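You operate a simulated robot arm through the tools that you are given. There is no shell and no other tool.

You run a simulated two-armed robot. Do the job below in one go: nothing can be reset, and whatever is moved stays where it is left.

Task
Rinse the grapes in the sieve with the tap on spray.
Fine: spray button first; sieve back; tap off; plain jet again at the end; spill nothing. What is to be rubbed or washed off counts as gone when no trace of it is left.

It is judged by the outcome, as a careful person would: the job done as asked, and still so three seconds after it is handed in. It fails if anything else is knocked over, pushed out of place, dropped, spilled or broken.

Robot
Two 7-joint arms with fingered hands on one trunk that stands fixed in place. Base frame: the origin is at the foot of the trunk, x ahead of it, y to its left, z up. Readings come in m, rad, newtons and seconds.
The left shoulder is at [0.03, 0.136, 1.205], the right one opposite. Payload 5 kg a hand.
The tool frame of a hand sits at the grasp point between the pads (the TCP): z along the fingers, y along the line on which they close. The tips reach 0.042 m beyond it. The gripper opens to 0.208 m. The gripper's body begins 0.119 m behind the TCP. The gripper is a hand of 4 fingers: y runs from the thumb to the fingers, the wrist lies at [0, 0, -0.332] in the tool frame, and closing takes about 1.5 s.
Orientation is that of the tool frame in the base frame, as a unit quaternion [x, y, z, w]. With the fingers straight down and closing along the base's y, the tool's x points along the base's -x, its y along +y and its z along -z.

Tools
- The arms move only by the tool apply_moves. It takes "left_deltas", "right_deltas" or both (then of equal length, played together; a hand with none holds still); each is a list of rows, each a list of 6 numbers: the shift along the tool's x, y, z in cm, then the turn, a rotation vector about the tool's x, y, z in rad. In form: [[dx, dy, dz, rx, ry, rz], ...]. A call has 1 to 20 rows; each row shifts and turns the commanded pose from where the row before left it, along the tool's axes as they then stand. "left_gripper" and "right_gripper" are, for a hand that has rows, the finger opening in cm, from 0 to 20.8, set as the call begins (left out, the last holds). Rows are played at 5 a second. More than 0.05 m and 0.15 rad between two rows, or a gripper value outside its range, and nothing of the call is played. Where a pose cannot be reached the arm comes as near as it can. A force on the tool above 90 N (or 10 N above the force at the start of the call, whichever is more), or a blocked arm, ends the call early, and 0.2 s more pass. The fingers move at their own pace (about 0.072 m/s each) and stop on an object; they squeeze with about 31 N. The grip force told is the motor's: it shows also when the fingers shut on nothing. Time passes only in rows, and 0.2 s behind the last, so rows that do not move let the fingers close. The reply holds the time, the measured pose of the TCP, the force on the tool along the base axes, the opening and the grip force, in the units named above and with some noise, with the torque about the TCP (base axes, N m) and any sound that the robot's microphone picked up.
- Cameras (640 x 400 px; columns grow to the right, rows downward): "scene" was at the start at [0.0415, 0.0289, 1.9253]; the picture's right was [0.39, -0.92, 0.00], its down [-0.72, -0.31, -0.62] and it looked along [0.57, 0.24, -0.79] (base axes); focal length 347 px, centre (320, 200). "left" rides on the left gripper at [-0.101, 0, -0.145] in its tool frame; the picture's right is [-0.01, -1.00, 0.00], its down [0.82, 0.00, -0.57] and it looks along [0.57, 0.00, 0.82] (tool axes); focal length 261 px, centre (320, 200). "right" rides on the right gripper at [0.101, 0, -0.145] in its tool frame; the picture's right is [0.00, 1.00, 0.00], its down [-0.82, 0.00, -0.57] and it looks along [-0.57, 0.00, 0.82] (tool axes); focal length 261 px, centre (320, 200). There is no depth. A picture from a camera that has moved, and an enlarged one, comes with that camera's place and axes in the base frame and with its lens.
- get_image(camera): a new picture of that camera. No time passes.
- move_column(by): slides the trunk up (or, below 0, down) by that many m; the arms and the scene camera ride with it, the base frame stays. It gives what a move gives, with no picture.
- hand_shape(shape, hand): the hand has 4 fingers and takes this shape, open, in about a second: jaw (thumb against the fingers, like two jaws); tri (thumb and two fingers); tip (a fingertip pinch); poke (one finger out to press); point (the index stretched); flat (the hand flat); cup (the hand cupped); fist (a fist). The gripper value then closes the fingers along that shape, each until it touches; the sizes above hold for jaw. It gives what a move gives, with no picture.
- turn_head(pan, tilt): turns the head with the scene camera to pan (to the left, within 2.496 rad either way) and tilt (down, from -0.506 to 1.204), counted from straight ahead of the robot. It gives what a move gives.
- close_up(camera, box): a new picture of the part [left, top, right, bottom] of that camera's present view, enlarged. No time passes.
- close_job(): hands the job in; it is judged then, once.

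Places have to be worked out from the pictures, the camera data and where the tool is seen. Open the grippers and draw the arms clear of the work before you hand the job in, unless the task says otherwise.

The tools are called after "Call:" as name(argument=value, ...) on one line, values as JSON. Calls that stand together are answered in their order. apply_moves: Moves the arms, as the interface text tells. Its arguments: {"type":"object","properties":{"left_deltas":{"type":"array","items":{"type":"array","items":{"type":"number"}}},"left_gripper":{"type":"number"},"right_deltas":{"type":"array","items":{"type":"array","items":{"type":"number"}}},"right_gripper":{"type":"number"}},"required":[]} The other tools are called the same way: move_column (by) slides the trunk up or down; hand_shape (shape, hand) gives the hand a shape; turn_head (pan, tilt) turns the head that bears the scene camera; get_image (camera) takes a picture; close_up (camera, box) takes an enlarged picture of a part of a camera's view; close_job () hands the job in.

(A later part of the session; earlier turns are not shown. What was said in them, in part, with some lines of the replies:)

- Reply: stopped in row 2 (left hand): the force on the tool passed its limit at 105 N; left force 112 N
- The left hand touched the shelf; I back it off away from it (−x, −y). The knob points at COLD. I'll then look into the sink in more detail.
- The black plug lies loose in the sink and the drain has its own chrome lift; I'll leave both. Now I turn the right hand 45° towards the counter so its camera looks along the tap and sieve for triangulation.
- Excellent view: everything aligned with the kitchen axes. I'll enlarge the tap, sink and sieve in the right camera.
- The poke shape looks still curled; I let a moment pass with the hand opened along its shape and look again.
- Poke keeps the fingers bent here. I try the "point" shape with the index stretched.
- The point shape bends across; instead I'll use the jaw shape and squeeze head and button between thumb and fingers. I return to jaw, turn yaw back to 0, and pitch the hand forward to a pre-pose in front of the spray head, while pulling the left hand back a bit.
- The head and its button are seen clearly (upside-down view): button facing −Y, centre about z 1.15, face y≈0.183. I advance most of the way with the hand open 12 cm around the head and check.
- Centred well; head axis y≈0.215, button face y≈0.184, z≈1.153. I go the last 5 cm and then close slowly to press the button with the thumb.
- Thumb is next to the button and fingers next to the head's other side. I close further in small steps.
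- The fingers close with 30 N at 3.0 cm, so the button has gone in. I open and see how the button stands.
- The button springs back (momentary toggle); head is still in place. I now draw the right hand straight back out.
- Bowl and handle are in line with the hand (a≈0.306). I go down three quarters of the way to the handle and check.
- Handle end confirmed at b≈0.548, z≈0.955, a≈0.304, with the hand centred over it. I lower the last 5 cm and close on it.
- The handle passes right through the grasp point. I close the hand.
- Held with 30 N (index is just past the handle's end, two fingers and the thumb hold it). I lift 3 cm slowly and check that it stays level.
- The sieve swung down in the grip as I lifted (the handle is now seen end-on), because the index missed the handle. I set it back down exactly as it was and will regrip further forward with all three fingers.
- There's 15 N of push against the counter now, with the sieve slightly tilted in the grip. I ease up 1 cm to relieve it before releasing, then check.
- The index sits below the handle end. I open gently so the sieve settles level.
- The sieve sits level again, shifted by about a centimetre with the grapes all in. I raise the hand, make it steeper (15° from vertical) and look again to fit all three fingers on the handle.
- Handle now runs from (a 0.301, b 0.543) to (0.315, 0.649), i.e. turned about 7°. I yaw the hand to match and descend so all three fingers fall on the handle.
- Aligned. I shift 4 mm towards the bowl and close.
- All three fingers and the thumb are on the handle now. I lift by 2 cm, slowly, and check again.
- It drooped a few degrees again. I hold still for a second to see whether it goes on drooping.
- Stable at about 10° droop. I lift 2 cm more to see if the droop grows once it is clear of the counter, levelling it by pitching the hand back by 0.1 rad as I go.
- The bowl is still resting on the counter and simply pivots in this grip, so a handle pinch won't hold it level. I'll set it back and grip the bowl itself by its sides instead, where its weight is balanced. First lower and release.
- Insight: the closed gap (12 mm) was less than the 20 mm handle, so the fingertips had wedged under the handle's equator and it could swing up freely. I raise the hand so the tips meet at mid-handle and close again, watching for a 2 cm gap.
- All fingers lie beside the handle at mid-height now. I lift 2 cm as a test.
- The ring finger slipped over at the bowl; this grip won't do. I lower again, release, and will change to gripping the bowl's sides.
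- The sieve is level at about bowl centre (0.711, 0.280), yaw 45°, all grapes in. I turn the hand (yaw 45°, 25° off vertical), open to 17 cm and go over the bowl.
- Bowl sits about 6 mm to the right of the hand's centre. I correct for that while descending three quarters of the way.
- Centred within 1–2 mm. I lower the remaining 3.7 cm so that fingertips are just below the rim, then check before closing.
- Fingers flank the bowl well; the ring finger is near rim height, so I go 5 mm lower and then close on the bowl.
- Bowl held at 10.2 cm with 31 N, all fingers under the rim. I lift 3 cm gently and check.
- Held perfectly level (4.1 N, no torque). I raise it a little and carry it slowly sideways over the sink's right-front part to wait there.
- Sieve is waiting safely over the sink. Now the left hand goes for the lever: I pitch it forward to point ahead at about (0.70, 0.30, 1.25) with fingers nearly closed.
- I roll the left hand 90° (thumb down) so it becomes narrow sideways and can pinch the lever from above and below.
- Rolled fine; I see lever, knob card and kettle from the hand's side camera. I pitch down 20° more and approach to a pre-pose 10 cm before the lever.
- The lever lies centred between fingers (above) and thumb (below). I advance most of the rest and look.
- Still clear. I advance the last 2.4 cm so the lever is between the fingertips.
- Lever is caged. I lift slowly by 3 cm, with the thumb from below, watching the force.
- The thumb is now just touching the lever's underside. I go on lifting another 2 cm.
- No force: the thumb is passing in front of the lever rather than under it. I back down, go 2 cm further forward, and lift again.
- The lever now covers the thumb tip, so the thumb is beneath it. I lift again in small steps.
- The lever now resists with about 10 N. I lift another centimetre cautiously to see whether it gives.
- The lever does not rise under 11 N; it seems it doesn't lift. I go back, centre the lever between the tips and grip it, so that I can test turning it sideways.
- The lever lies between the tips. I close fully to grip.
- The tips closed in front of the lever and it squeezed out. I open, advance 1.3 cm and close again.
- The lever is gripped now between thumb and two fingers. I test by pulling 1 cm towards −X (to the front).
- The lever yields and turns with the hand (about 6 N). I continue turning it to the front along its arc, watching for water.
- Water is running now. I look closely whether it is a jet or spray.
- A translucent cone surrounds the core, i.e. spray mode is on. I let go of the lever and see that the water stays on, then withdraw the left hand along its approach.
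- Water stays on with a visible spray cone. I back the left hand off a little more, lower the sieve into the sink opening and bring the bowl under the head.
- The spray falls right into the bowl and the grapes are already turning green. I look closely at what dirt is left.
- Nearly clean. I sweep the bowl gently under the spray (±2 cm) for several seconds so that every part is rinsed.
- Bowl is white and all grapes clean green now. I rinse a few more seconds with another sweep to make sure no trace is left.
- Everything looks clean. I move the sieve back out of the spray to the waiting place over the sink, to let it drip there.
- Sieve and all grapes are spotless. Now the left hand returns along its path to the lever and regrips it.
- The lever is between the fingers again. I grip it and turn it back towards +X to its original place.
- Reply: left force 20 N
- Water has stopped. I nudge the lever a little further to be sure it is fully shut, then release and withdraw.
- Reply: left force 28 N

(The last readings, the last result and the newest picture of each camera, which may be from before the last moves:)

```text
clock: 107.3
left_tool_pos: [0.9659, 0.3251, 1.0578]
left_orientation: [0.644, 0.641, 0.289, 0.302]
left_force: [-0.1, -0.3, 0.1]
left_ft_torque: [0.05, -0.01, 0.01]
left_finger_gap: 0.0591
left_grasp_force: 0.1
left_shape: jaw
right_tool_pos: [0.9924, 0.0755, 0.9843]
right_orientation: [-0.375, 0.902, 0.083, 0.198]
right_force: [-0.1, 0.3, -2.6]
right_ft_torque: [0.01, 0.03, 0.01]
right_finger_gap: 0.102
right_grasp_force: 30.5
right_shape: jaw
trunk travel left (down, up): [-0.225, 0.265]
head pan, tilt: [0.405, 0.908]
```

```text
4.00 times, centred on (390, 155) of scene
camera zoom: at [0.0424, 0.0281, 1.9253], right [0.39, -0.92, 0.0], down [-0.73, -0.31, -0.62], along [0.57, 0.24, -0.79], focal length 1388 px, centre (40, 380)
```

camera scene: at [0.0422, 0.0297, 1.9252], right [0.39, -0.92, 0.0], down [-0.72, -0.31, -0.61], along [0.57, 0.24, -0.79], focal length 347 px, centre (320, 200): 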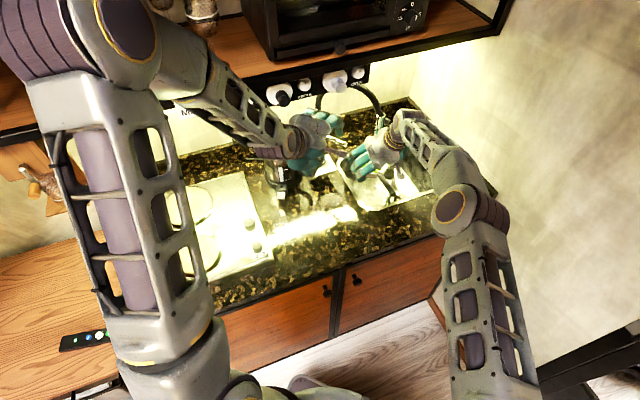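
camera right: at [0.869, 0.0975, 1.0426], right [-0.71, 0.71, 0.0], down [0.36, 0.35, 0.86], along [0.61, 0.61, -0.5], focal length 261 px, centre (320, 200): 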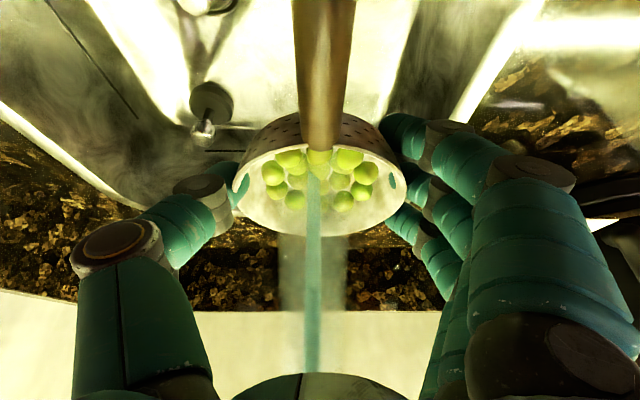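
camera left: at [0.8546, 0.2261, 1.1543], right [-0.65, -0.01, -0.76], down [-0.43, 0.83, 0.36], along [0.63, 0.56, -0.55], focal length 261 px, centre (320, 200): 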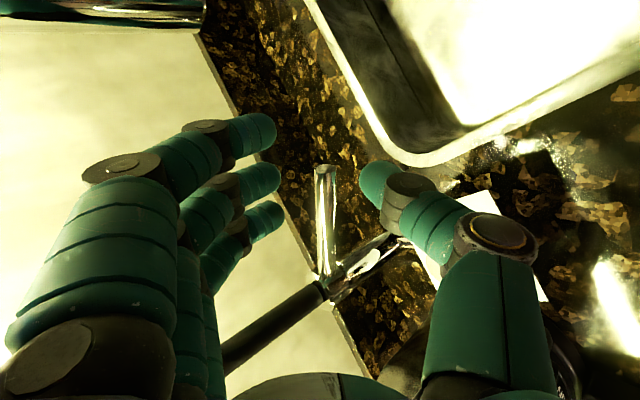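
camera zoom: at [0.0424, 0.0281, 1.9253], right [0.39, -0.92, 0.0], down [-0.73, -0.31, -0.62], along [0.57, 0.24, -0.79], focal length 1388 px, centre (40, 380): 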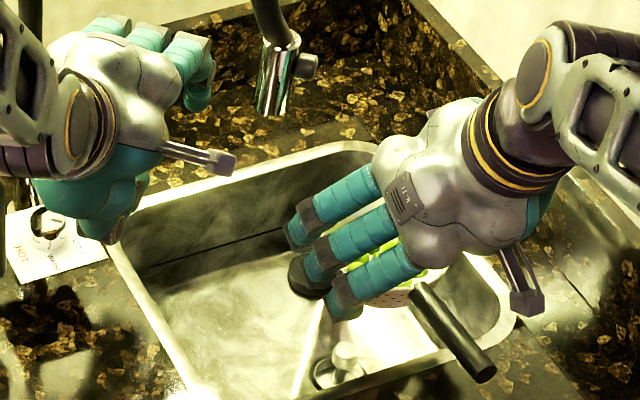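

Lever is at its stop and the water is off. I withdraw the left hand back along its path and away from the sieve's place.

Call:
apply_moves(left_deltas=[[0, 0, -2.96, 0, 0, 0], [0, 0, -2.96, 0, 0, 0], [0, 0, -2.96, 0, 0, 0], [0, 0, -2.96, 0, 0, 0], [0, 0, -2.96, 0, 0, 0], [0, 0, -2.96, 0, 0, 0], [0, 0, -2.96, 0, 0, 0], [-0.83, -0.66, -3.04, 0, 0, 0], [-0.83, -0.66, -3.04, 0, 0, 0], [-0.83, -0.66, -3.04, 0, 0, 0], [-0.83, -0.66, -3.04, 0, 0, 0], [0, 0, 0, -0.1163, 0, 0], [0, 0, 0, -0.1163, 0, 0], [0, 0, 0, -0.1163, 0, 0]])

Call:
apply_moves(left_deltas=[[0, 0, 0, 0, 0, -0.1428], [0, 0, 0, 0, 0, -0.1428], [0, 0, 0, 0, 0, -0.1428], [0, 0, 0, 0, 0, -0.1428], [0, 0, 0, 0, 0, -0.1428], [0, 0, 0, 0, 0, -0.1428], [0, 0, 0, 0, 0, -0.1428], [0, 0, 0, 0, 0, -0.1428], [0, 0, 0, 0, 0, -0.1428], [0, 0, 0, 0, 0, -0.1428], [0, 0, 0, 0, 0, -0.1428], [0, 0, 0, 0, 0, 0]])

Call:
apply_moves(left_deltas=[[0.07, 0.95, -3.6, 0, 0.122, 0], [0.51, 0.95, -3.56, 0, 0.122, 0], [0.94, 0.95, -3.47, 0, 0.122, 0], [1.35, 0.95, -3.33, 0, 0.122, 0], [1.75, 0.95, -3.14, 0, 0.122, 0], [2.12, 0.95, -2.91, 0, 0.122, 0], [2.45, 0.95, -2.63, 0, 0.122, 0], [2.76, 0.95, -2.31, 0, 0.122, 0], [3.02, 0.95, -1.96, 0, 0.122, 0], [3.23, 0.95, -1.57, 0, 0.122, 0], [0, 0, 0, 0, 0, 0]])

Call:
get_image(camera="scene")

Call:
get_image(camera="right")

```text
clock: 110.3
left_tool_pos: [0.7, 0.3007, 1.2511]
left_orientation: [0.582, 0.582, 0.395, 0.409]
left_force: [1.3, 0.0, -0.5]
left_ft_torque: [-0.06, 0.02, -0.07]
left_finger_gap: 0.0599
left_grasp_force: 0.0
left_shape: jaw
right_tool_pos: [0.9924, 0.0772, 0.984]
right_orientation: [-0.375, 0.902, 0.083, 0.198]
right_force: [-0.5, 1.1, -4.2]
right_ft_torque: [-0.02, -0.02, 0.0]
right_finger_gap: 0.1018
right_grasp_force: 31.3
right_shape: jaw
trunk travel left (down, up): [-0.225, 0.265]
head pan, tilt: [0.405, 0.908]
```

```text
clock: 112.9
left_tool_pos: [0.6995, 0.2971, 1.2519]
left_orientation: [0.0, 0.823, -0.01, 0.569]
left_force: [-0.6, -0.6, -0.5]
left_ft_torque: [-0.01, -0.05, 0.01]
left_finger_gap: 0.0596
left_grasp_force: 0.0
left_shape: jaw
right_tool_pos: [0.9928, 0.076, 0.985]
right_orientation: [-0.376, 0.901, 0.084, 0.198]
right_force: [0.1, 0.1, -2.6]
right_ft_torque: [0.0, -0.01, 0.01]
right_finger_gap: 0.1018
right_grasp_force: 30.8
right_shape: jaw
trunk travel left (down, up): [-0.225, 0.265]
head pan, tilt: [0.405, 0.908]
```

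```text
clock: 115.3
left_tool_pos: [0.3601, 0.3964, 1.3731]
left_orientation: [0.005, 1.0, -0.008, -0.007]
left_force: [0.7, -0.3, -0.2]
left_ft_torque: [0.03, 0.03, 0.0]
left_finger_gap: 0.0599
left_grasp_force: 0.0
left_shape: jaw
right_tool_pos: [0.992, 0.0763, 0.9836]
right_orientation: [-0.375, 0.902, 0.083, 0.199]
right_force: [1.0, -0.1, -2.3]
right_ft_torque: [0.03, -0.03, -0.02]
right_finger_gap: 0.1018
right_grasp_force: 30.8
right_shape: jaw
trunk travel left (down, up): [-0.225, 0.265]
head pan, tilt: [0.405, 0.908]
```

```text
taken
camera scene: at [0.042, 0.0286, 1.9252], right [0.39, -0.92, 0.0], down [-0.72, -0.31, -0.62], along [0.57, 0.24, -0.79], focal length 347 px, centre (320, 200)
```

scene: 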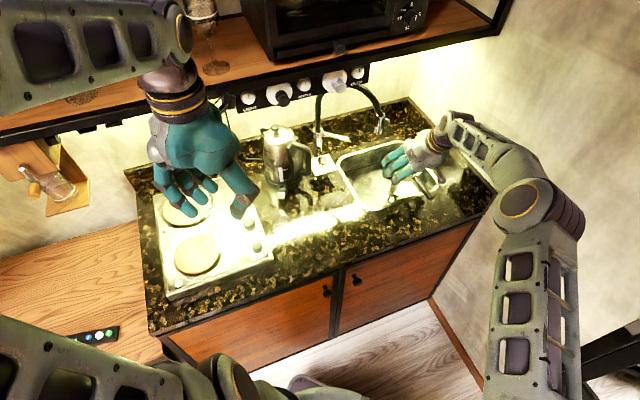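

```text
taken
camera right: at [0.883, -0.0307, 1.0729], right [-0.71, 0.71, 0.0], down [0.36, 0.35, 0.86], along [0.61, 0.61, -0.5], focal length 261 px, centre (320, 200)
```

right: 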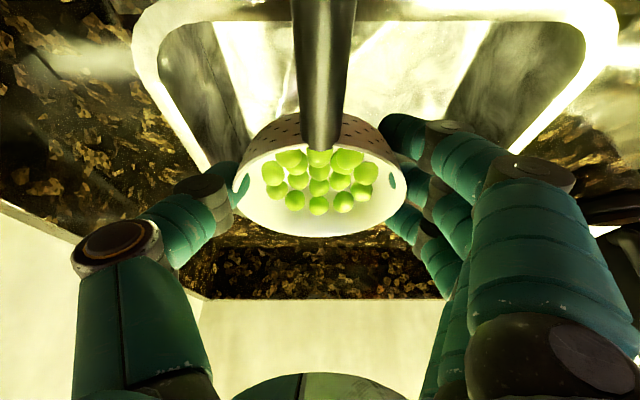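

Hands are clear. I carry the sieve back to above its original place on the counter, slowly.

Call:
apply_moves(right_deltas=[[-0.76, 0, -1.63, 0, 0, 0], [-0.76, 0, -1.63, 0, 0, 0], [0.16, 1.2, -0.074, 0, 0, 0], [0.317, 2.43, -0.148, 0, 0, 0], [0.317, 2.43, -0.148, 0, 0, 0], [0.317, 2.43, -0.148, 0, 0, 0], [0.317, 2.43, -0.148, 0, 0, 0], [0.317, 2.43, -0.148, 0, 0, 0], [0.317, 2.43, -0.148, 0, 0, 0], [0.317, 2.43, -0.148, 0, 0, 0], [0.317, 2.43, -0.148, 0, 0, 0], [0.317, 2.43, -0.148, 0, 0, 0], [0.317, 2.43, -0.148, 0, 0, 0], [0.317, 2.43, -0.148, 0, 0, 0], [0.317, 2.43, -0.148, 0, 0, 0], [0.317, 2.43, -0.148, 0, 0, 0], [0.16, 1.25, -0.074, 0, 0, 0], [0, 0, 0, 0, 0, 0]])

Call:
get_image(camera="right")

Call:
close_up(camera="scene", box=[280, 130, 400, 240])

```text
clock: 119.1
left_tool_pos: [0.3604, 0.3949, 1.3743]
left_orientation: [0.005, 1.0, -0.008, -0.005]
left_force: [-1.1, -1.7, -0.4]
left_ft_torque: [0.03, 0.01, -0.02]
left_finger_gap: 0.0599
left_grasp_force: 0.0
left_shape: jaw
right_tool_pos: [0.7153, 0.2822, 1.0192]
right_orientation: [-0.376, 0.901, 0.084, 0.199]
right_force: [0.0, 0.2, -3.6]
right_ft_torque: [0.01, -0.02, 0.04]
right_finger_gap: 0.1019
right_grasp_force: 31.5
right_shape: jaw
trunk travel left (down, up): [-0.225, 0.265]
head pan, tilt: [0.405, 0.908]
```

```text
taken
camera right: at [0.6054, 0.1756, 1.108], right [-0.71, 0.71, 0.0], down [0.36, 0.35, 0.86], along [0.61, 0.61, -0.5], focal length 261 px, centre (320, 200)
```

right: 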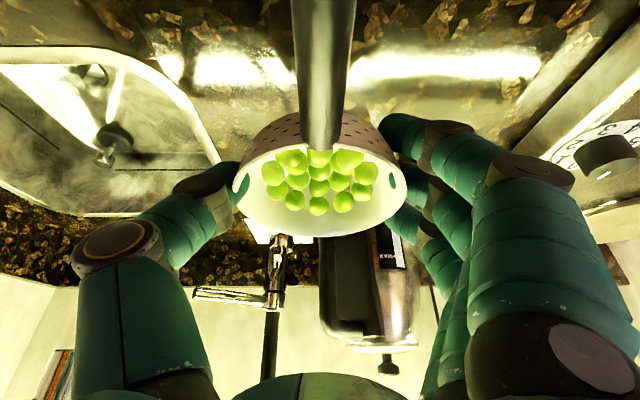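

```text
3.64 times, centred on (340, 185) of scene
camera zoom: at [0.042, 0.0288, 1.9252], right [0.39, -0.92, 0.0], down [-0.72, -0.31, -0.62], along [0.57, 0.24, -0.79], focal length 1262 px, centre (247, 254)
```

zoom: 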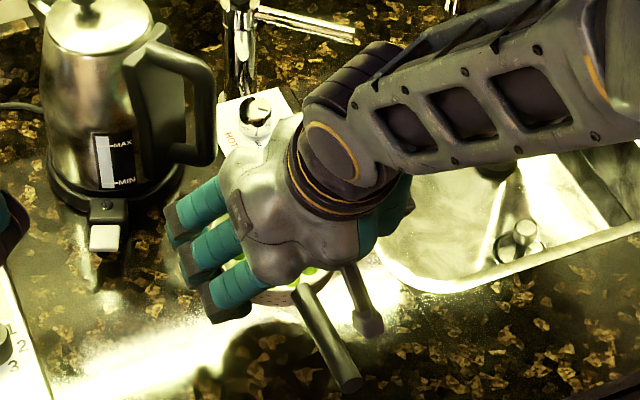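

Right above its place. I lower it gently, the last bit in small steps until the force shows it rests.

Call:
apply_moves(right_deltas=[[0.465, 0, 0.997, 0, 0, 0], [0.465, 0, 0.997, 0, 0, 0], [0.465, 0, 0.997, 0, 0, 0], [0.465, 0, 0.997, 0, 0, 0], [0.465, 0, 0.997, 0, 0, 0], [0, 0, 0, 0, 0, 0]])

Call:
apply_moves(right_deltas=[[0.127, 0, 0.272, 0, 0, 0], [0.127, 0, 0.272, 0, 0, 0], [0, 0, 0, 0, 0, 0]])

```text
clock: 120.5
left_tool_pos: [0.3601, 0.3958, 1.373]
left_orientation: [0.005, 1.0, -0.008, -0.005]
left_force: [-0.2, -0.1, 0.4]
left_ft_torque: [0.05, 0.0, 0.01]
left_finger_gap: 0.0602
left_grasp_force: 0.0
left_shape: jaw
right_tool_pos: [0.7145, 0.2808, 0.965]
right_orientation: [-0.376, 0.901, 0.083, 0.198]
right_force: [-0.4, -0.7, -2.2]
right_ft_torque: [0.0, 0.01, 0.0]
right_finger_gap: 0.1018
right_grasp_force: 30.1
right_shape: jaw
trunk travel left (down, up): [-0.225, 0.265]
head pan, tilt: [0.405, 0.908]
```

```text
clock: 121.3
left_tool_pos: [0.3605, 0.3958, 1.3728]
left_orientation: [0.005, 1.0, -0.008, -0.005]
left_force: [0.3, -0.5, -0.2]
left_ft_torque: [-0.03, 0.04, -0.01]
left_finger_gap: 0.0599
left_grasp_force: 0.0
left_shape: jaw
right_tool_pos: [0.7135, 0.281, 0.9574]
right_orientation: [-0.376, 0.901, 0.084, 0.199]
right_force: [0.0, -0.4, -2.1]
right_ft_torque: [-0.03, -0.03, 0.01]
right_finger_gap: 0.1016
right_grasp_force: 30.8
right_shape: jaw
trunk travel left (down, up): [-0.225, 0.265]
head pan, tilt: [0.405, 0.908]
```

It is still hanging by its weight (−2 N). I go down 2–3 mm more and read the force.

Call:
apply_moves(right_deltas=[[0.063, 0, 0.136, 0, 0, 0], [0.063, 0, 0.136, 0, 0, 0], [0, 0, 0, 0, 0, 0]])

Call:
close_up(camera="right", box=[220, 60, 420, 260])

```text
clock: 122.1
left_tool_pos: [0.3597, 0.3962, 1.3735]
left_orientation: [0.005, 1.0, -0.008, -0.005]
left_force: [-0.5, -0.1, 0.2]
left_ft_torque: [-0.01, -0.02, 0.02]
left_finger_gap: 0.0601
left_grasp_force: 0.2
left_shape: jaw
right_tool_pos: [0.7144, 0.2803, 0.9558]
right_orientation: [-0.375, 0.901, 0.084, 0.2]
right_force: [1.2, -0.8, 6.0]
right_ft_torque: [-0.05, 0.01, -0.01]
right_finger_gap: 0.1021
right_grasp_force: 31.3
right_shape: jaw
trunk travel left (down, up): [-0.225, 0.265]
head pan, tilt: [0.405, 0.908]
```

```text
2.00 times, centred on (320, 160) of right
camera zoom: at [0.6055, 0.1739, 1.0443], right [-0.71, 0.71, 0.0], down [0.36, 0.35, 0.86], along [0.61, 0.61, -0.5], focal length 521 px, centre (320, 280)
```

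zoom: 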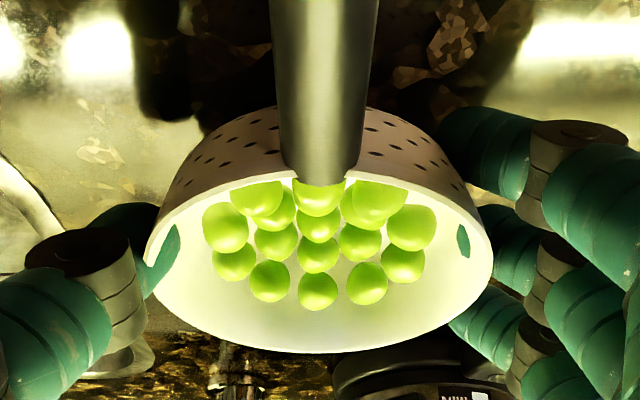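

The sieve rests on the counter. I open the hand gradually, then rise straight up.

Call:
apply_moves(right_deltas=[[0, 0, 0, 0, 0, 0], [0, 0, 0, 0, 0, 0], [0, 0, 0, 0, 0, 0]], right_gripper=12)

Call:
apply_moves(right_deltas=[[0, 0, 0, 0, 0, 0], [0, 0, 0, 0, 0, 0], [0, 0, 0, 0, 0, 0]], right_gripper=17)

Call:
apply_moves(right_deltas=[[-0.63, 0, -1.36, 0, 0, 0], [-1.27, 0, -2.72, 0, 0, 0], [-1.27, 0, -2.72, 0, 0, 0], [-1.27, 0, -2.72, 0, 0, 0], [-1.27, 0, -2.72, 0, 0, 0], [-1.27, 0, -2.72, 0, 0, 0], [0, 0, 0, 0, 0, 0]])

Call:
get_image(camera="right")

Call:
close_up(camera="scene", box=[280, 150, 400, 260])

```text
clock: 122.9
left_tool_pos: [0.3599, 0.3959, 1.3732]
left_orientation: [0.005, 1.0, -0.008, -0.006]
left_force: [-0.2, -0.9, 0.1]
left_ft_torque: [0.02, -0.01, -0.01]
left_finger_gap: 0.0599
left_grasp_force: 0.0
left_shape: jaw
right_tool_pos: [0.7135, 0.2814, 0.9548]
right_orientation: [-0.375, 0.902, 0.083, 0.198]
right_force: [0.2, 0.2, 0.4]
right_ft_torque: [0.0, 0.01, -0.01]
right_finger_gap: 0.1189
right_grasp_force: 0.1
right_shape: jaw
trunk travel left (down, up): [-0.225, 0.265]
head pan, tilt: [0.405, 0.908]
```

```text
clock: 123.7
left_tool_pos: [0.3593, 0.396, 1.3732]
left_orientation: [0.005, 1.0, -0.007, -0.006]
left_force: [0.1, 0.3, -0.7]
left_ft_torque: [0.0, 0.0, 0.0]
left_finger_gap: 0.0602
left_grasp_force: 0.0
left_shape: jaw
right_tool_pos: [0.7146, 0.2815, 0.9553]
right_orientation: [-0.376, 0.902, 0.084, 0.198]
right_force: [0.1, 0.0, -0.2]
right_ft_torque: [0.02, 0.0, 0.03]
right_finger_gap: 0.1696
right_grasp_force: 0.1
right_shape: jaw
trunk travel left (down, up): [-0.225, 0.265]
head pan, tilt: [0.405, 0.908]
```

```text
clock: 125.3
left_tool_pos: [0.3603, 0.3981, 1.3747]
left_orientation: [0.005, 1.0, -0.008, -0.006]
left_force: [0.3, 0.2, -0.3]
left_ft_torque: [0.0, 0.03, 0.01]
left_finger_gap: 0.06
left_grasp_force: 0.0
left_shape: jaw
right_tool_pos: [0.7166, 0.2813, 1.1193]
right_orientation: [-0.375, 0.901, 0.083, 0.199]
right_force: [0.7, 0.6, 0.4]
right_ft_torque: [-0.01, 0.04, 0.0]
right_finger_gap: 0.1697
right_grasp_force: 0.1
right_shape: jaw
trunk travel left (down, up): [-0.225, 0.265]
head pan, tilt: [0.405, 0.908]
```

```text
taken
camera right: at [0.6073, 0.1745, 1.2077], right [-0.71, 0.71, 0.0], down [0.36, 0.35, 0.86], along [0.61, 0.61, -0.5], focal length 261 px, centre (320, 200)
```

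right: 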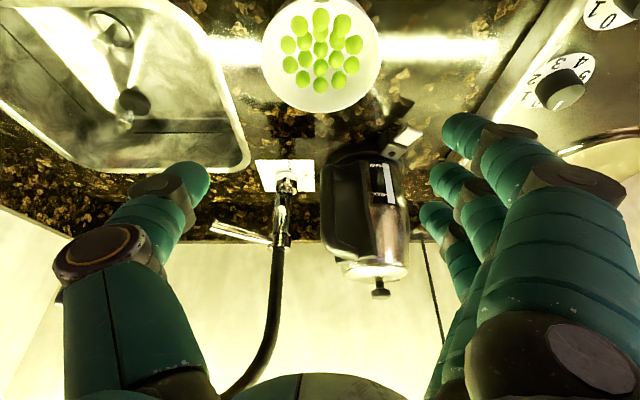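

```text
3.64 times, centred on (340, 205) of scene
camera zoom: at [0.0422, 0.0292, 1.9252], right [0.39, -0.92, 0.0], down [-0.72, -0.31, -0.61], along [0.57, 0.24, -0.79], focal length 1262 px, centre (247, 182)
```

zoom: 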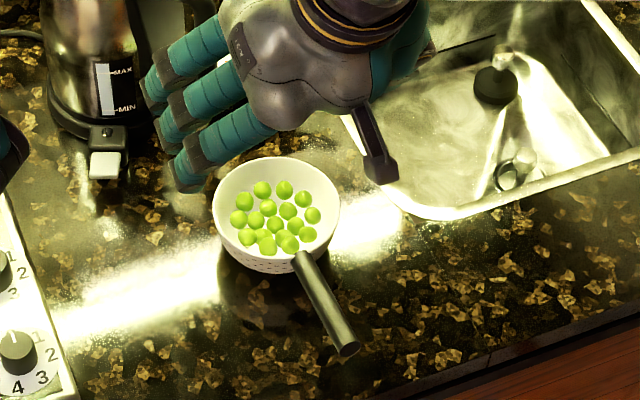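

The sieve is back within a few millimetres of its original spot, with clean grapes. Now the spray button again: I retreat, turn yaw to 0 and pitch forward as before.

Call:
apply_moves(right_deltas=[[1.75, -0.12, -2.09, 0, 0, 0], [1.75, -0.12, -2.09, 0, 0, 0], [1.75, -0.12, -2.09, 0, 0, 0], [1.75, -0.12, -2.09, 0, 0, 0], [0, 0, 0, 0.0554, 0, 0.1187], [0, 0, 0, 0.0554, 0, 0.1187], [0, 0, 0, 0.0554, 0, 0.1187], [0, 0, 0, 0.0554, 0, 0.1187], [0, 0, 0, 0.0554, 0, 0.1187], [0, 0, 0, 0.0554, 0, 0.1187], [0, 0, 0, 0, -0.131, 0], [0, 0, 0, 0, -0.131, 0], [0, 0, 0, 0, -0.131, 0], [0, 0, 0, 0, -0.131, 0], [0, 0, 0, 0, -0.131, 0], [0, 0, 0, 0, -0.131, 0], [0, 0, 0, 0, 0, 0]], right_gripper=12)

Call:
get_image(camera="right")

Call:
get_image(camera="scene")

```text
clock: 128.5
left_tool_pos: [0.3624, 0.3952, 1.3665]
left_orientation: [0.006, 1.0, -0.016, -0.011]
left_force: [1.3, 0.7, -0.7]
left_ft_torque: [-0.04, 0.09, -0.05]
left_finger_gap: 0.0599
left_grasp_force: 0.1
left_shape: jaw
right_tool_pos: [0.7279, 0.1057, 1.2463]
right_orientation: [0.246, 0.861, 0.147, 0.42]
right_force: [0.3, 0.5, -0.9]
right_ft_torque: [0.04, 0.06, -0.05]
right_finger_gap: 0.1202
right_grasp_force: 0.1
right_shape: jaw
trunk travel left (down, up): [-0.225, 0.265]
head pan, tilt: [0.405, 0.908]
stopped in row 16 (right hand): the arm was blocked; the commanded pose is now the measured one
```

```text
taken
camera right: at [0.5584, 0.1546, 1.2671], right [0.3, 0.83, 0.46], down [-0.02, -0.48, 0.88], along [0.95, -0.28, -0.12], focal length 261 px, centre (320, 200)
```

right: 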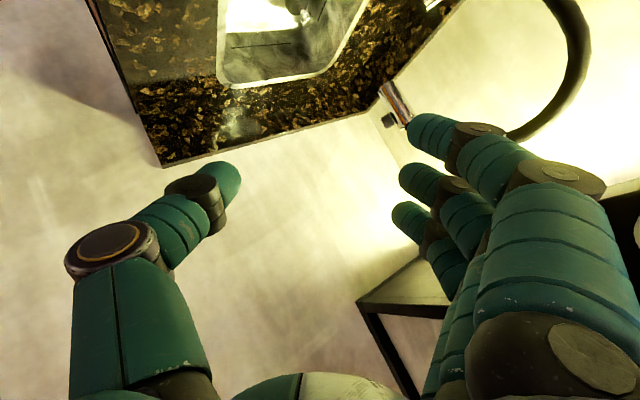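

```text
taken
camera scene: at [0.0441, 0.0288, 1.9251], right [0.39, -0.92, 0.0], down [-0.73, -0.31, -0.61], along [0.57, 0.24, -0.79], focal length 347 px, centre (320, 200)
```

scene: 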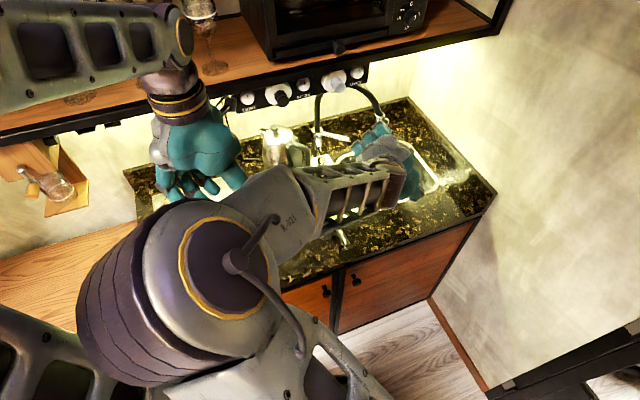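

The right arm got blocked in an awkward folded posture (elbow swung over). I undo this: rotating the hand back in place towards the earlier down-pointing attitude, in two halves.

Call:
apply_moves(right_deltas=[[0, 0, 0, -0.0313, 0.0609, -0.1162], [0, 0, 0, -0.0313, 0.0609, -0.1162], [0, 0, 0, -0.0313, 0.0609, -0.1162], [0, 0, 0, -0.0313, 0.0609, -0.1162], [0, 0, 0, -0.0313, 0.0609, -0.1162], [0, 0, 0, 0, 0, 0]])

Call:
get_image(camera="scene")

```text
clock: 129.9
left_tool_pos: [0.3614, 0.3939, 1.3661]
left_orientation: [0.006, 1.0, -0.015, -0.011]
left_force: [1.2, 0.8, -0.4]
left_ft_torque: [-0.09, 0.09, -0.04]
left_finger_gap: 0.0601
left_grasp_force: 0.0
left_shape: jaw
right_tool_pos: [0.7279, 0.1063, 1.2461]
right_orientation: [-0.069, 0.934, 0.121, 0.329]
right_force: [1.8, -2.2, -0.3]
right_ft_torque: [0.21, 0.11, 0.2]
right_finger_gap: 0.1201
right_grasp_force: 0.1
right_shape: jaw
trunk travel left (down, up): [-0.225, 0.265]
head pan, tilt: [0.405, 0.908]
```

```text
taken
camera scene: at [0.0436, 0.0285, 1.9252], right [0.39, -0.92, 0.0], down [-0.73, -0.31, -0.61], along [0.56, 0.24, -0.79], focal length 347 px, centre (320, 200)
```

scene: 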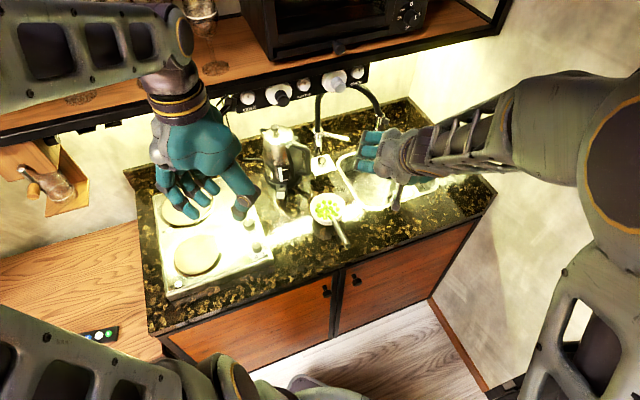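

The elbow has swung back to its proper side, and the sieve stands untouched. From here I go gently forward to a pose in front of the head (yaw ~10°, 25° below horizontal).

Call:
apply_moves(right_deltas=[[0.1, 0.8, 2.6, 0.0355, -0.11, -0.0305], [0.1, 0.8, 2.6, 0.0355, -0.11, -0.0305], [0.1, 0.8, 2.6, 0.0355, -0.11, -0.0305], [0.1, 0.8, 2.6, 0.0355, -0.11, -0.0305], [0, 0, 0, 0, 0, 0]])

Call:
get_image(camera="scene")

Call:
get_image(camera="right")

```text
clock: 131.1
left_tool_pos: [0.3596, 0.3955, 1.3666]
left_orientation: [0.006, 1.0, -0.016, -0.011]
left_force: [1.2, -0.4, 0.1]
left_ft_torque: [0.07, 0.03, 0.0]
left_finger_gap: 0.0598
left_grasp_force: 0.1
left_shape: jaw
right_tool_pos: [0.7928, 0.1646, 1.1822]
right_orientation: [-0.074, 0.839, 0.048, 0.537]
right_force: [-0.8, -0.8, -0.7]
right_ft_torque: [0.02, -0.14, 0.05]
right_finger_gap: 0.1201
right_grasp_force: 0.1
right_shape: jaw
trunk travel left (down, up): [-0.225, 0.265]
head pan, tilt: [0.405, 0.908]
```

```text
taken
camera scene: at [0.0416, 0.0289, 1.9254], right [0.39, -0.92, 0.0], down [-0.72, -0.31, -0.62], along [0.57, 0.24, -0.79], focal length 347 px, centre (320, 200)
```

scene: 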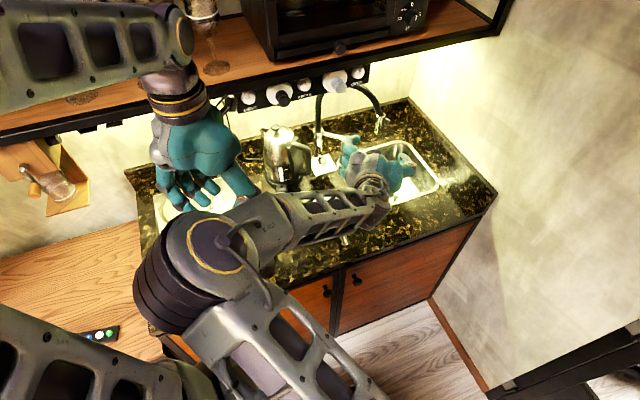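

```text
taken
camera right: at [0.6201, 0.135, 1.151], right [-0.18, 0.98, 0.01], down [-0.17, -0.04, 0.98], along [0.97, 0.17, 0.17], focal length 261 px, centre (320, 200)
```

right: 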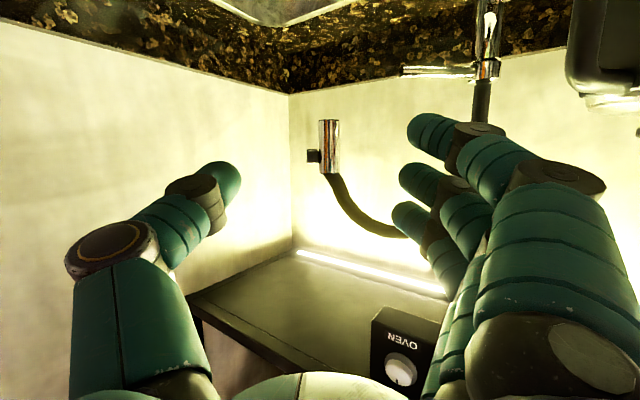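

Pose reached with the head in view as before. I advance two thirds of the way with the hand open around the head and check.

Call:
apply_moves(right_deltas=[[-0.91, 0.127, 3.02, 0, 0, 0], [-0.91, 0.127, 3.02, 0, 0, 0], [-0.91, 0.127, 3.02, 0, 0, 0], [-0.91, 0.127, 3.02, 0, 0, 0], [0, 0, 0, 0, 0, 0]])

Call:
get_image(camera="right")

Call:
get_image(camera="scene")

```text
clock: 132.3
left_tool_pos: [0.3601, 0.396, 1.3672]
left_orientation: [0.006, 1.0, -0.016, -0.01]
left_force: [-0.6, 0.1, 0.6]
left_ft_torque: [0.0, -0.1, 0.0]
left_finger_gap: 0.0597
left_grasp_force: 0.1
left_shape: jaw
right_tool_pos: [0.9128, 0.1921, 1.1633]
right_orientation: [-0.074, 0.839, 0.048, 0.536]
right_force: [0.0, 0.6, 0.1]
right_ft_torque: [-0.02, 0.03, -0.07]
right_finger_gap: 0.1199
right_grasp_force: 0.0
right_shape: jaw
trunk travel left (down, up): [-0.225, 0.265]
head pan, tilt: [0.405, 0.908]
```

```text
taken
camera right: at [0.7391, 0.1614, 1.1333], right [-0.18, 0.98, 0.01], down [-0.17, -0.04, 0.98], along [0.97, 0.17, 0.17], focal length 261 px, centre (320, 200)
```

right: 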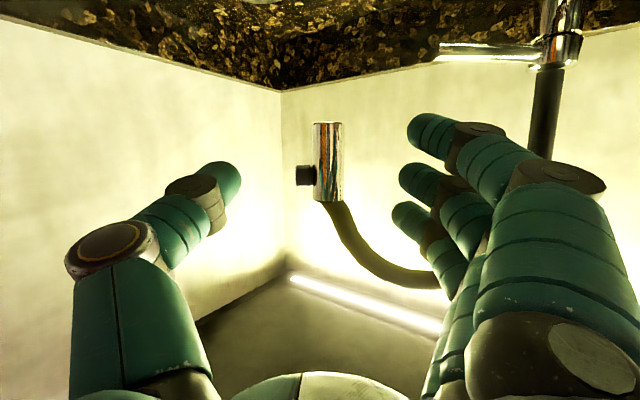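

```text
taken
camera scene: at [0.0397, 0.0292, 1.9253], right [0.39, -0.92, 0.0], down [-0.72, -0.31, -0.62], along [0.57, 0.24, -0.79], focal length 347 px, centre (320, 200)
```

scene: 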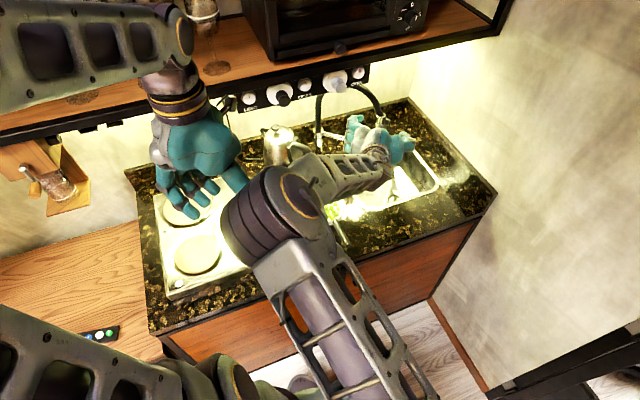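

Well centred again (button and head's far side symmetric about the hand). I go the last 6 cm and close in steps.

Call:
apply_moves(right_deltas=[[-0.69, 0.06, 2.04, 0, 0, 0], [-0.69, 0.06, 2.04, 0, 0, 0], [-0.69, 0.06, 2.04, 0, 0, 0], [0, 0, 0, 0, 0, 0]])

Call:
apply_moves(right_deltas=[[0, 0, 0, 0, 0, 0], [0, 0, 0, 0, 0, 0], [0, 0, 0, 0, 0, 0], [0, 0, 0, 0, 0, 0]], right_gripper=5.5)

Call:
get_image(camera="right")

```text
clock: 133.3
left_tool_pos: [0.3604, 0.3948, 1.3672]
left_orientation: [0.006, 1.0, -0.015, -0.011]
left_force: [-1.3, 0.4, -0.7]
left_ft_torque: [-0.03, -0.06, 0.02]
left_finger_gap: 0.0598
left_grasp_force: 0.1
left_shape: jaw
right_tool_pos: [0.9753, 0.2052, 1.1573]
right_orientation: [-0.075, 0.839, 0.049, 0.537]
right_force: [-0.2, 0.0, 0.0]
right_ft_torque: [0.0, 0.01, -0.04]
right_finger_gap: 0.1204
right_grasp_force: 0.0
right_shape: jaw
trunk travel left (down, up): [-0.225, 0.265]
head pan, tilt: [0.405, 0.908]
```

```text
clock: 134.3
left_tool_pos: [0.3617, 0.3962, 1.3679]
left_orientation: [0.006, 1.0, -0.015, -0.011]
left_force: [0.1, 0.4, -0.9]
left_ft_torque: [-0.04, 0.0, 0.01]
left_finger_gap: 0.0599
left_grasp_force: 0.0
left_shape: jaw
right_tool_pos: [0.9769, 0.2049, 1.1562]
right_orientation: [-0.075, 0.839, 0.049, 0.536]
right_force: [-0.1, -0.2, 0.0]
right_ft_torque: [0.01, -0.01, 0.03]
right_finger_gap: 0.0555
right_grasp_force: 0.1
right_shape: jaw
trunk travel left (down, up): [-0.225, 0.265]
head pan, tilt: [0.405, 0.908]
```

```text
taken
camera right: at [0.8029, 0.1748, 1.1255], right [-0.18, 0.98, 0.01], down [-0.17, -0.04, 0.98], along [0.97, 0.17, 0.17], focal length 261 px, centre (320, 200)
```

right: 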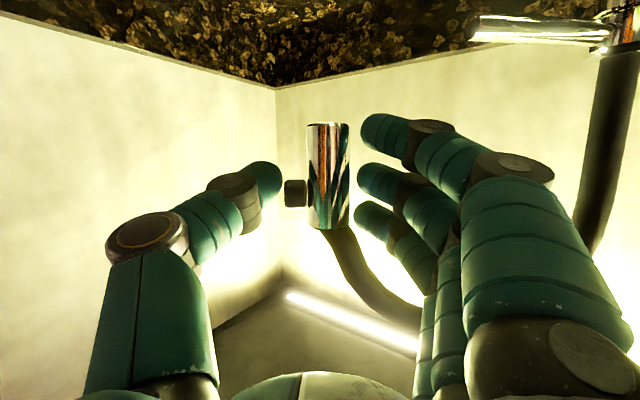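

Same picture as at the first press. I close to 4.5 and then 3.8 cm, exactly as before, for one single press.

Call:
apply_moves(right_deltas=[[0, 0, 0, 0, 0, 0], [0, 0, 0, 0, 0, 0], [0, 0, 0, 0, 0, 0]], right_gripper=4.5)

Call:
apply_moves(right_deltas=[[0, 0, 0, 0, 0, 0], [0, 0, 0, 0, 0, 0], [0, 0, 0, 0, 0, 0]], right_gripper=3.8)

Call:
get_image(camera="right")

```text
clock: 135.1
left_tool_pos: [0.3604, 0.3948, 1.3658]
left_orientation: [0.005, 1.0, -0.015, -0.01]
left_force: [1.8, -0.3, -0.1]
left_ft_torque: [0.04, 0.0, 0.02]
left_finger_gap: 0.0598
left_grasp_force: 0.0
left_shape: jaw
right_tool_pos: [0.9766, 0.2051, 1.1552]
right_orientation: [-0.075, 0.84, 0.049, 0.536]
right_force: [-0.5, -1.1, 0.5]
right_ft_torque: [-0.01, -0.02, 0.0]
right_finger_gap: 0.0456
right_grasp_force: 0.1
right_shape: jaw
trunk travel left (down, up): [-0.225, 0.265]
head pan, tilt: [0.405, 0.908]
```

```text
clock: 135.9
left_tool_pos: [0.3598, 0.3952, 1.3665]
left_orientation: [0.006, 1.0, -0.017, -0.011]
left_force: [0.6, -0.1, -0.5]
left_ft_torque: [0.01, -0.01, -0.03]
left_finger_gap: 0.0599
left_grasp_force: 0.1
left_shape: jaw
right_tool_pos: [0.9759, 0.2075, 1.1564]
right_orientation: [-0.076, 0.839, 0.05, 0.536]
right_force: [-1.7, 6.7, -2.2]
right_ft_torque: [0.14, 0.25, 0.28]
right_finger_gap: 0.03
right_grasp_force: 30.5
right_shape: jaw
trunk travel left (down, up): [-0.225, 0.265]
head pan, tilt: [0.405, 0.908]
```

```text
taken
camera right: at [0.8027, 0.1766, 1.125], right [-0.18, 0.98, 0.01], down [-0.17, -0.04, 0.98], along [0.97, 0.17, 0.17], focal length 261 px, centre (320, 200)
```

right: 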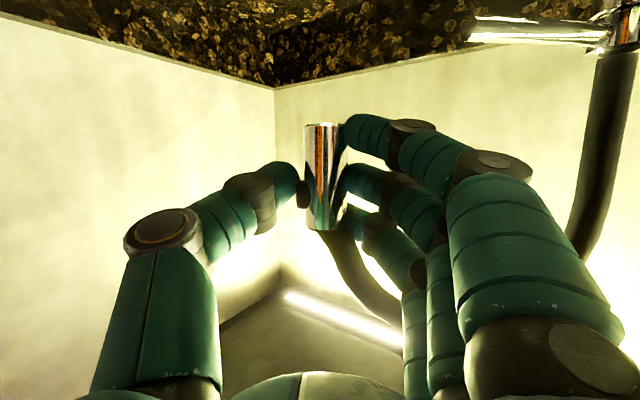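

Identical press (3.0 cm gap, 30 N). I open and draw the hand straight back.

Call:
apply_moves(right_deltas=[[0, 0, 0, 0, 0, 0], [0, 0, 0, 0, 0, 0], [0, 0, 0, 0, 0, 0], [0, 0, 0, 0, 0, 0], [0, 0, 0, 0, 0, 0]], right_gripper=11)

Call:
close_up(camera="right", box=[240, 100, 400, 260])

Call:
apply_moves(right_deltas=[[0.69, 0, -2.04, 0, 0, 0], [0.69, 0, -2.04, 0, 0, 0], [0.69, 0, -2.04, 0, 0, 0], [0.91, -0.127, -3.02, 0, 0, 0], [0.91, -0.127, -3.02, 0, 0, 0], [0.91, -0.127, -3.02, 0, 0, 0], [0.91, -0.127, -3.02, 0, 0, 0], [0, 0, 0, 0, 0, 0]])

Call:
get_image(camera="right")

Call:
get_image(camera="scene")

```text
clock: 137.1
left_tool_pos: [0.3608, 0.3947, 1.3677]
left_orientation: [0.006, 1.0, -0.016, -0.011]
left_force: [0.2, 0.3, 0.3]
left_ft_torque: [0.01, 0.01, 0.01]
left_finger_gap: 0.0598
left_grasp_force: 0.1
left_shape: jaw
right_tool_pos: [0.9753, 0.2049, 1.1557]
right_orientation: [-0.074, 0.84, 0.048, 0.536]
right_force: [-0.8, 0.5, 0.9]
right_ft_torque: [-0.03, -0.02, -0.04]
right_finger_gap: 0.1091
right_grasp_force: 0.0
right_shape: jaw
trunk travel left (down, up): [-0.225, 0.265]
head pan, tilt: [0.405, 0.908]
```

```text
2.50 times, centred on (320, 180) of right
camera zoom: at [0.803, 0.1747, 1.1253], right [-0.18, 0.98, 0.01], down [-0.17, -0.04, 0.98], along [0.97, 0.17, 0.17], focal length 652 px, centre (320, 250)
```

zoom: 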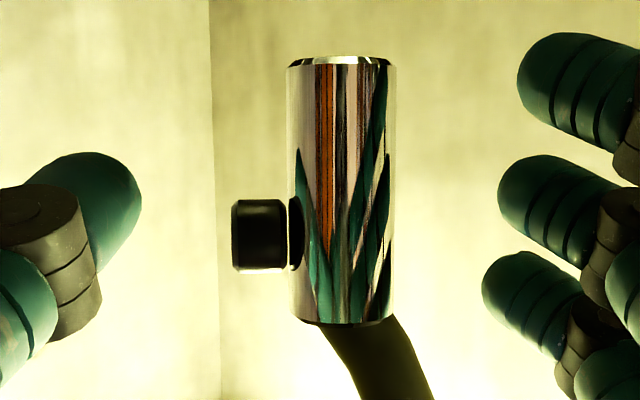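

```text
clock: 138.9
left_tool_pos: [0.362, 0.3955, 1.3663]
left_orientation: [0.007, 1.0, -0.016, -0.01]
left_force: [0.6, 0.5, -0.9]
left_ft_torque: [-0.01, 0.09, -0.01]
left_finger_gap: 0.06
left_grasp_force: 0.0
left_shape: jaw
right_tool_pos: [0.7926, 0.1643, 1.1821]
right_orientation: [-0.075, 0.84, 0.049, 0.536]
right_force: [0.4, -0.5, 0.2]
right_ft_torque: [-0.01, 0.0, 0.04]
right_finger_gap: 0.109
right_grasp_force: 0.0
right_shape: jaw
trunk travel left (down, up): [-0.225, 0.265]
head pan, tilt: [0.405, 0.908]
```

```text
taken
camera right: at [0.6192, 0.1348, 1.1512], right [-0.18, 0.98, 0.01], down [-0.17, -0.04, 0.98], along [0.97, 0.17, 0.17], focal length 261 px, centre (320, 200)
```

right: 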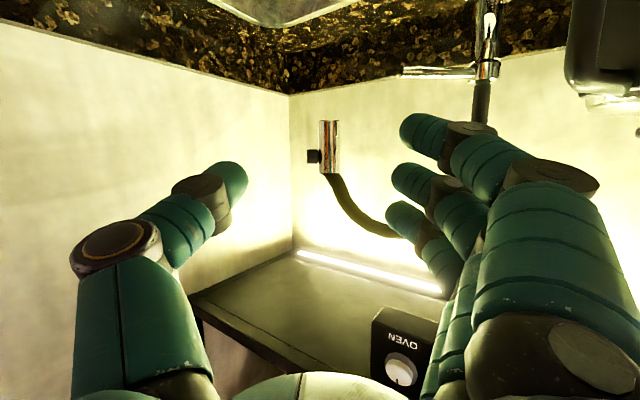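

```text
taken
camera scene: at [0.0429, 0.0292, 1.9252], right [0.39, -0.92, 0.0], down [-0.73, -0.31, -0.61], along [0.57, 0.24, -0.79], focal length 347 px, centre (320, 200)
```

scene: 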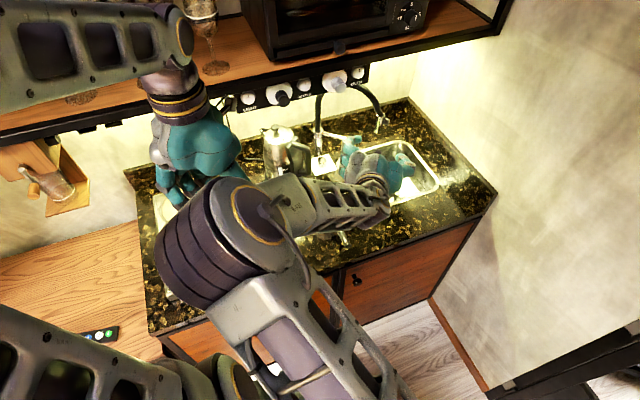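

Button is back out and the head in place. I rotate the hand back down and move it to the right and up, clear of the work.

Call:
apply_moves(right_deltas=[[-0.1, -0.8, -2.6, -0.0355, 0.11, 0.0305], [-0.1, -0.8, -2.6, -0.0355, 0.11, 0.0305], [-0.1, -0.8, -2.6, -0.0355, 0.11, 0.0305], [-0.1, -0.8, -2.6, -0.0355, 0.11, 0.0305], [0, 0, 0, 0, 0, 0]])

Call:
get_image(camera="scene")

```text
clock: 140.1
left_tool_pos: [0.3604, 0.3977, 1.3655]
left_orientation: [0.006, 1.0, -0.017, -0.011]
left_force: [-0.1, 2.3, 0.0]
left_ft_torque: [-0.23, -0.03, -0.03]
left_finger_gap: 0.0598
left_grasp_force: 0.0
left_shape: jaw
right_tool_pos: [0.7164, 0.1155, 1.2402]
right_orientation: [-0.071, 0.934, 0.122, 0.329]
right_force: [0.4, 2.3, 0.5]
right_ft_torque: [-0.24, -0.06, -0.17]
right_finger_gap: 0.1089
right_grasp_force: 0.0
right_shape: jaw
trunk travel left (down, up): [-0.225, 0.265]
head pan, tilt: [0.405, 0.908]
```

```text
taken
camera scene: at [0.041, 0.0331, 1.9251], right [0.39, -0.92, 0.0], down [-0.72, -0.31, -0.61], along [0.57, 0.24, -0.79], focal length 347 px, centre (320, 200)
```

scene: 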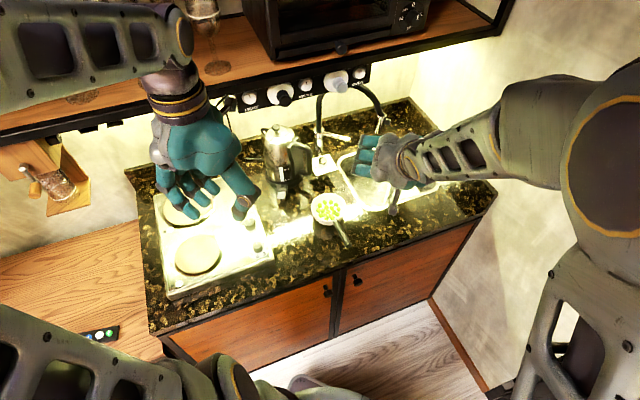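

Elbow is on its right side again. I move the right hand away to the right and up.

Call:
apply_moves(right_deltas=[[-0.07, -2.57, -3.2, 0, 0, 0], [-0.07, -2.57, -3.2, 0, 0, 0], [-0.07, -2.57, -3.2, 0, 0, 0], [-0.07, -2.57, -3.2, 0, 0, 0], [-0.07, -2.57, -3.2, 0, 0, 0], [-0.07, -2.57, -3.2, 0, 0, 0], [0, 0, 0, 0, 0, 0]], right_gripper=20)

Call:
get_image(camera="scene")

Call:
close_up(camera="scene", box=[240, 60, 460, 260])

Call:
close_up(camera="scene", box=[280, 150, 400, 260])

Call:
close_up(camera="scene", box=[300, 100, 400, 180])

```text
clock: 141.7
left_tool_pos: [0.3615, 0.397, 1.3656]
left_orientation: [0.006, 1.0, -0.016, -0.012]
left_force: [0.6, 0.9, -0.2]
left_ft_torque: [-0.13, 0.08, 0.0]
left_finger_gap: 0.0598
left_grasp_force: 0.1
left_shape: jaw
right_tool_pos: [0.6411, -0.0868, 1.3586]
right_orientation: [-0.07, 0.934, 0.122, 0.329]
right_force: [0.8, 1.0, -0.3]
right_ft_torque: [-0.07, 0.08, -0.03]
right_finger_gap: 0.1999
right_grasp_force: 0.0
right_shape: jaw
trunk travel left (down, up): [-0.225, 0.265]
head pan, tilt: [0.405, 0.908]
```

```text
taken
camera scene: at [0.043, 0.0308, 1.9251], right [0.39, -0.92, 0.0], down [-0.73, -0.31, -0.61], along [0.56, 0.24, -0.79], focal length 347 px, centre (320, 200)
```

scene: 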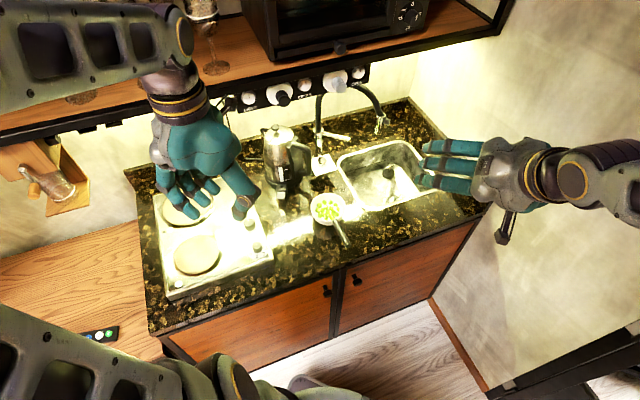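

```text
2.00 times, centred on (350, 160) of scene
camera zoom: at [0.043, 0.0308, 1.9251], right [0.39, -0.92, 0.0], down [-0.73, -0.31, -0.61], along [0.56, 0.24, -0.79], focal length 694 px, centre (260, 280)
```

zoom: 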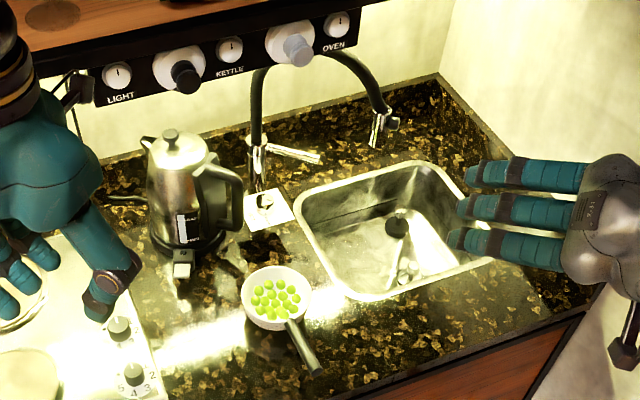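

```text
3.64 times, centred on (340, 205) of scene
camera zoom: at [0.043, 0.0308, 1.9251], right [0.39, -0.92, 0.0], down [-0.73, -0.31, -0.61], along [0.56, 0.24, -0.79], focal length 1262 px, centre (247, 182)
```

zoom: 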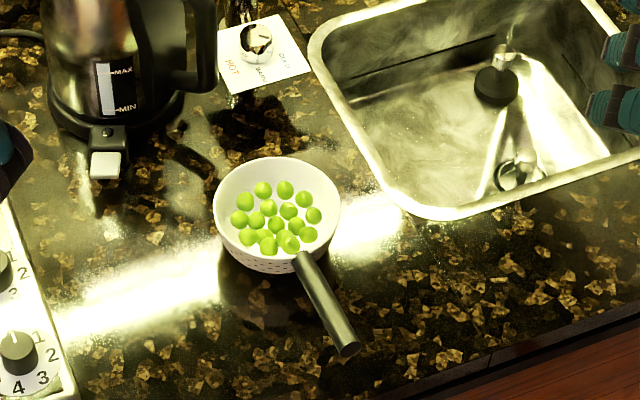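

```text
5.00 times, centred on (350, 140) of scene
camera zoom: at [0.043, 0.0308, 1.9251], right [0.39, -0.92, 0.0], down [-0.73, -0.31, -0.61], along [0.56, 0.24, -0.79], focal length 1735 px, centre (170, 500)
```

zoom: 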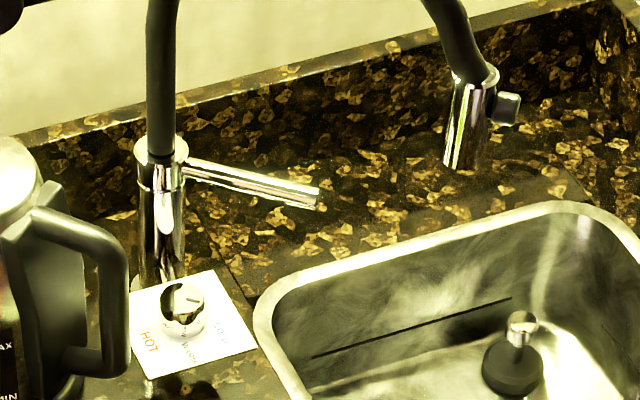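

Everything is in order: sieve back with clean grapes, lever at its original off position, no water, kettle, knob and plug unmoved. I open the left gripper as well and let a moment pass.

Call:
apply_moves(left_deltas=[[0, 0, -1, 0, 0, 0], [0, 0, 0, 0, 0, 0], [0, 0, 0, 0, 0, 0], [0, 0, 0, 0, 0, 0], [0, 0, 0, 0, 0, 0], [0, 0, 0, 0, 0, 0]], left_gripper=20)

Call:
get_image(camera="scene")

```text
clock: 143.1
left_tool_pos: [0.3605, 0.396, 1.377]
left_orientation: [0.006, 1.0, -0.016, -0.01]
left_force: [-0.6, -0.1, 0.1]
left_ft_torque: [-0.01, 0.02, -0.01]
left_finger_gap: 0.2003
left_grasp_force: 0.1
left_shape: jaw
right_tool_pos: [0.6406, -0.0879, 1.3598]
right_orientation: [-0.071, 0.933, 0.123, 0.33]
right_force: [-0.4, 0.3, -0.8]
right_ft_torque: [-0.04, 0.01, -0.04]
right_finger_gap: 0.2001
right_grasp_force: 0.1
right_shape: jaw
trunk travel left (down, up): [-0.225, 0.265]
head pan, tilt: [0.405, 0.908]
```

```text
taken
camera scene: at [0.0414, 0.0289, 1.9253], right [0.39, -0.92, 0.0], down [-0.72, -0.31, -0.62], along [0.57, 0.24, -0.79], focal length 347 px, centre (320, 200)
```

scene: 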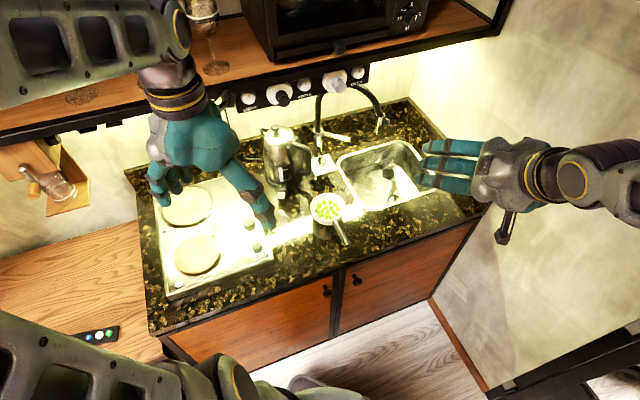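

Before handing in I check the glasses on the shelf near the left arm.

Call:
close_up(camera="scene", box=[0, 0, 260, 150])

```text
2.46 times, centred on (130, 75) of scene
camera zoom: at [0.0414, 0.0289, 1.9253], right [0.39, -0.92, 0.0], down [-0.72, -0.31, -0.62], along [0.57, 0.24, -0.79], focal length 854 px, centre (788, 508)
```

zoom: 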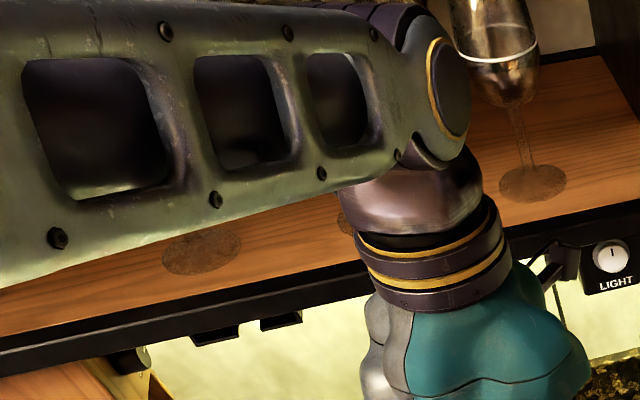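

The glasses stand upright on the shelf, the tap is off, and the sieve is back with clean grapes. Both hands are open and clear, so I hand the job in.

Call:
close_job()

```text
The job is handed in.
```

The grapes are rinsed clean and the sieve is back on the counter, within about half a centimetre of where it stood. The tap is off, and I saw no water or grapes land outside the sink.

- **Spray first:** I pressed the spray button before turning the tap on. With the water running I could see a wide cone around the stream, so I took it to be on spray.
- **Rinsing:** I held the sieve by its bowl under the spray and moved it around until no dirt showed on the grapes or the sieve. My first grips on the handle let the sieve tip slightly; I set it down each time and nothing fell out.
- **Tap off:** I turned the lever back until it stopped, and the water ended.
- **Plain jet:** I pressed the spray button once more, the same way as the first time. I did not turn the water on again to check, so the return to the plain jet is inferred from the press.

Early on, my left hand bumped the shelf with about 105 N. At the end, the one glass I could see fully on the shelf was still standing. The left arm blocked my view of the others. The kettle, the temperature knob and the plug in the sink looked unmoved.
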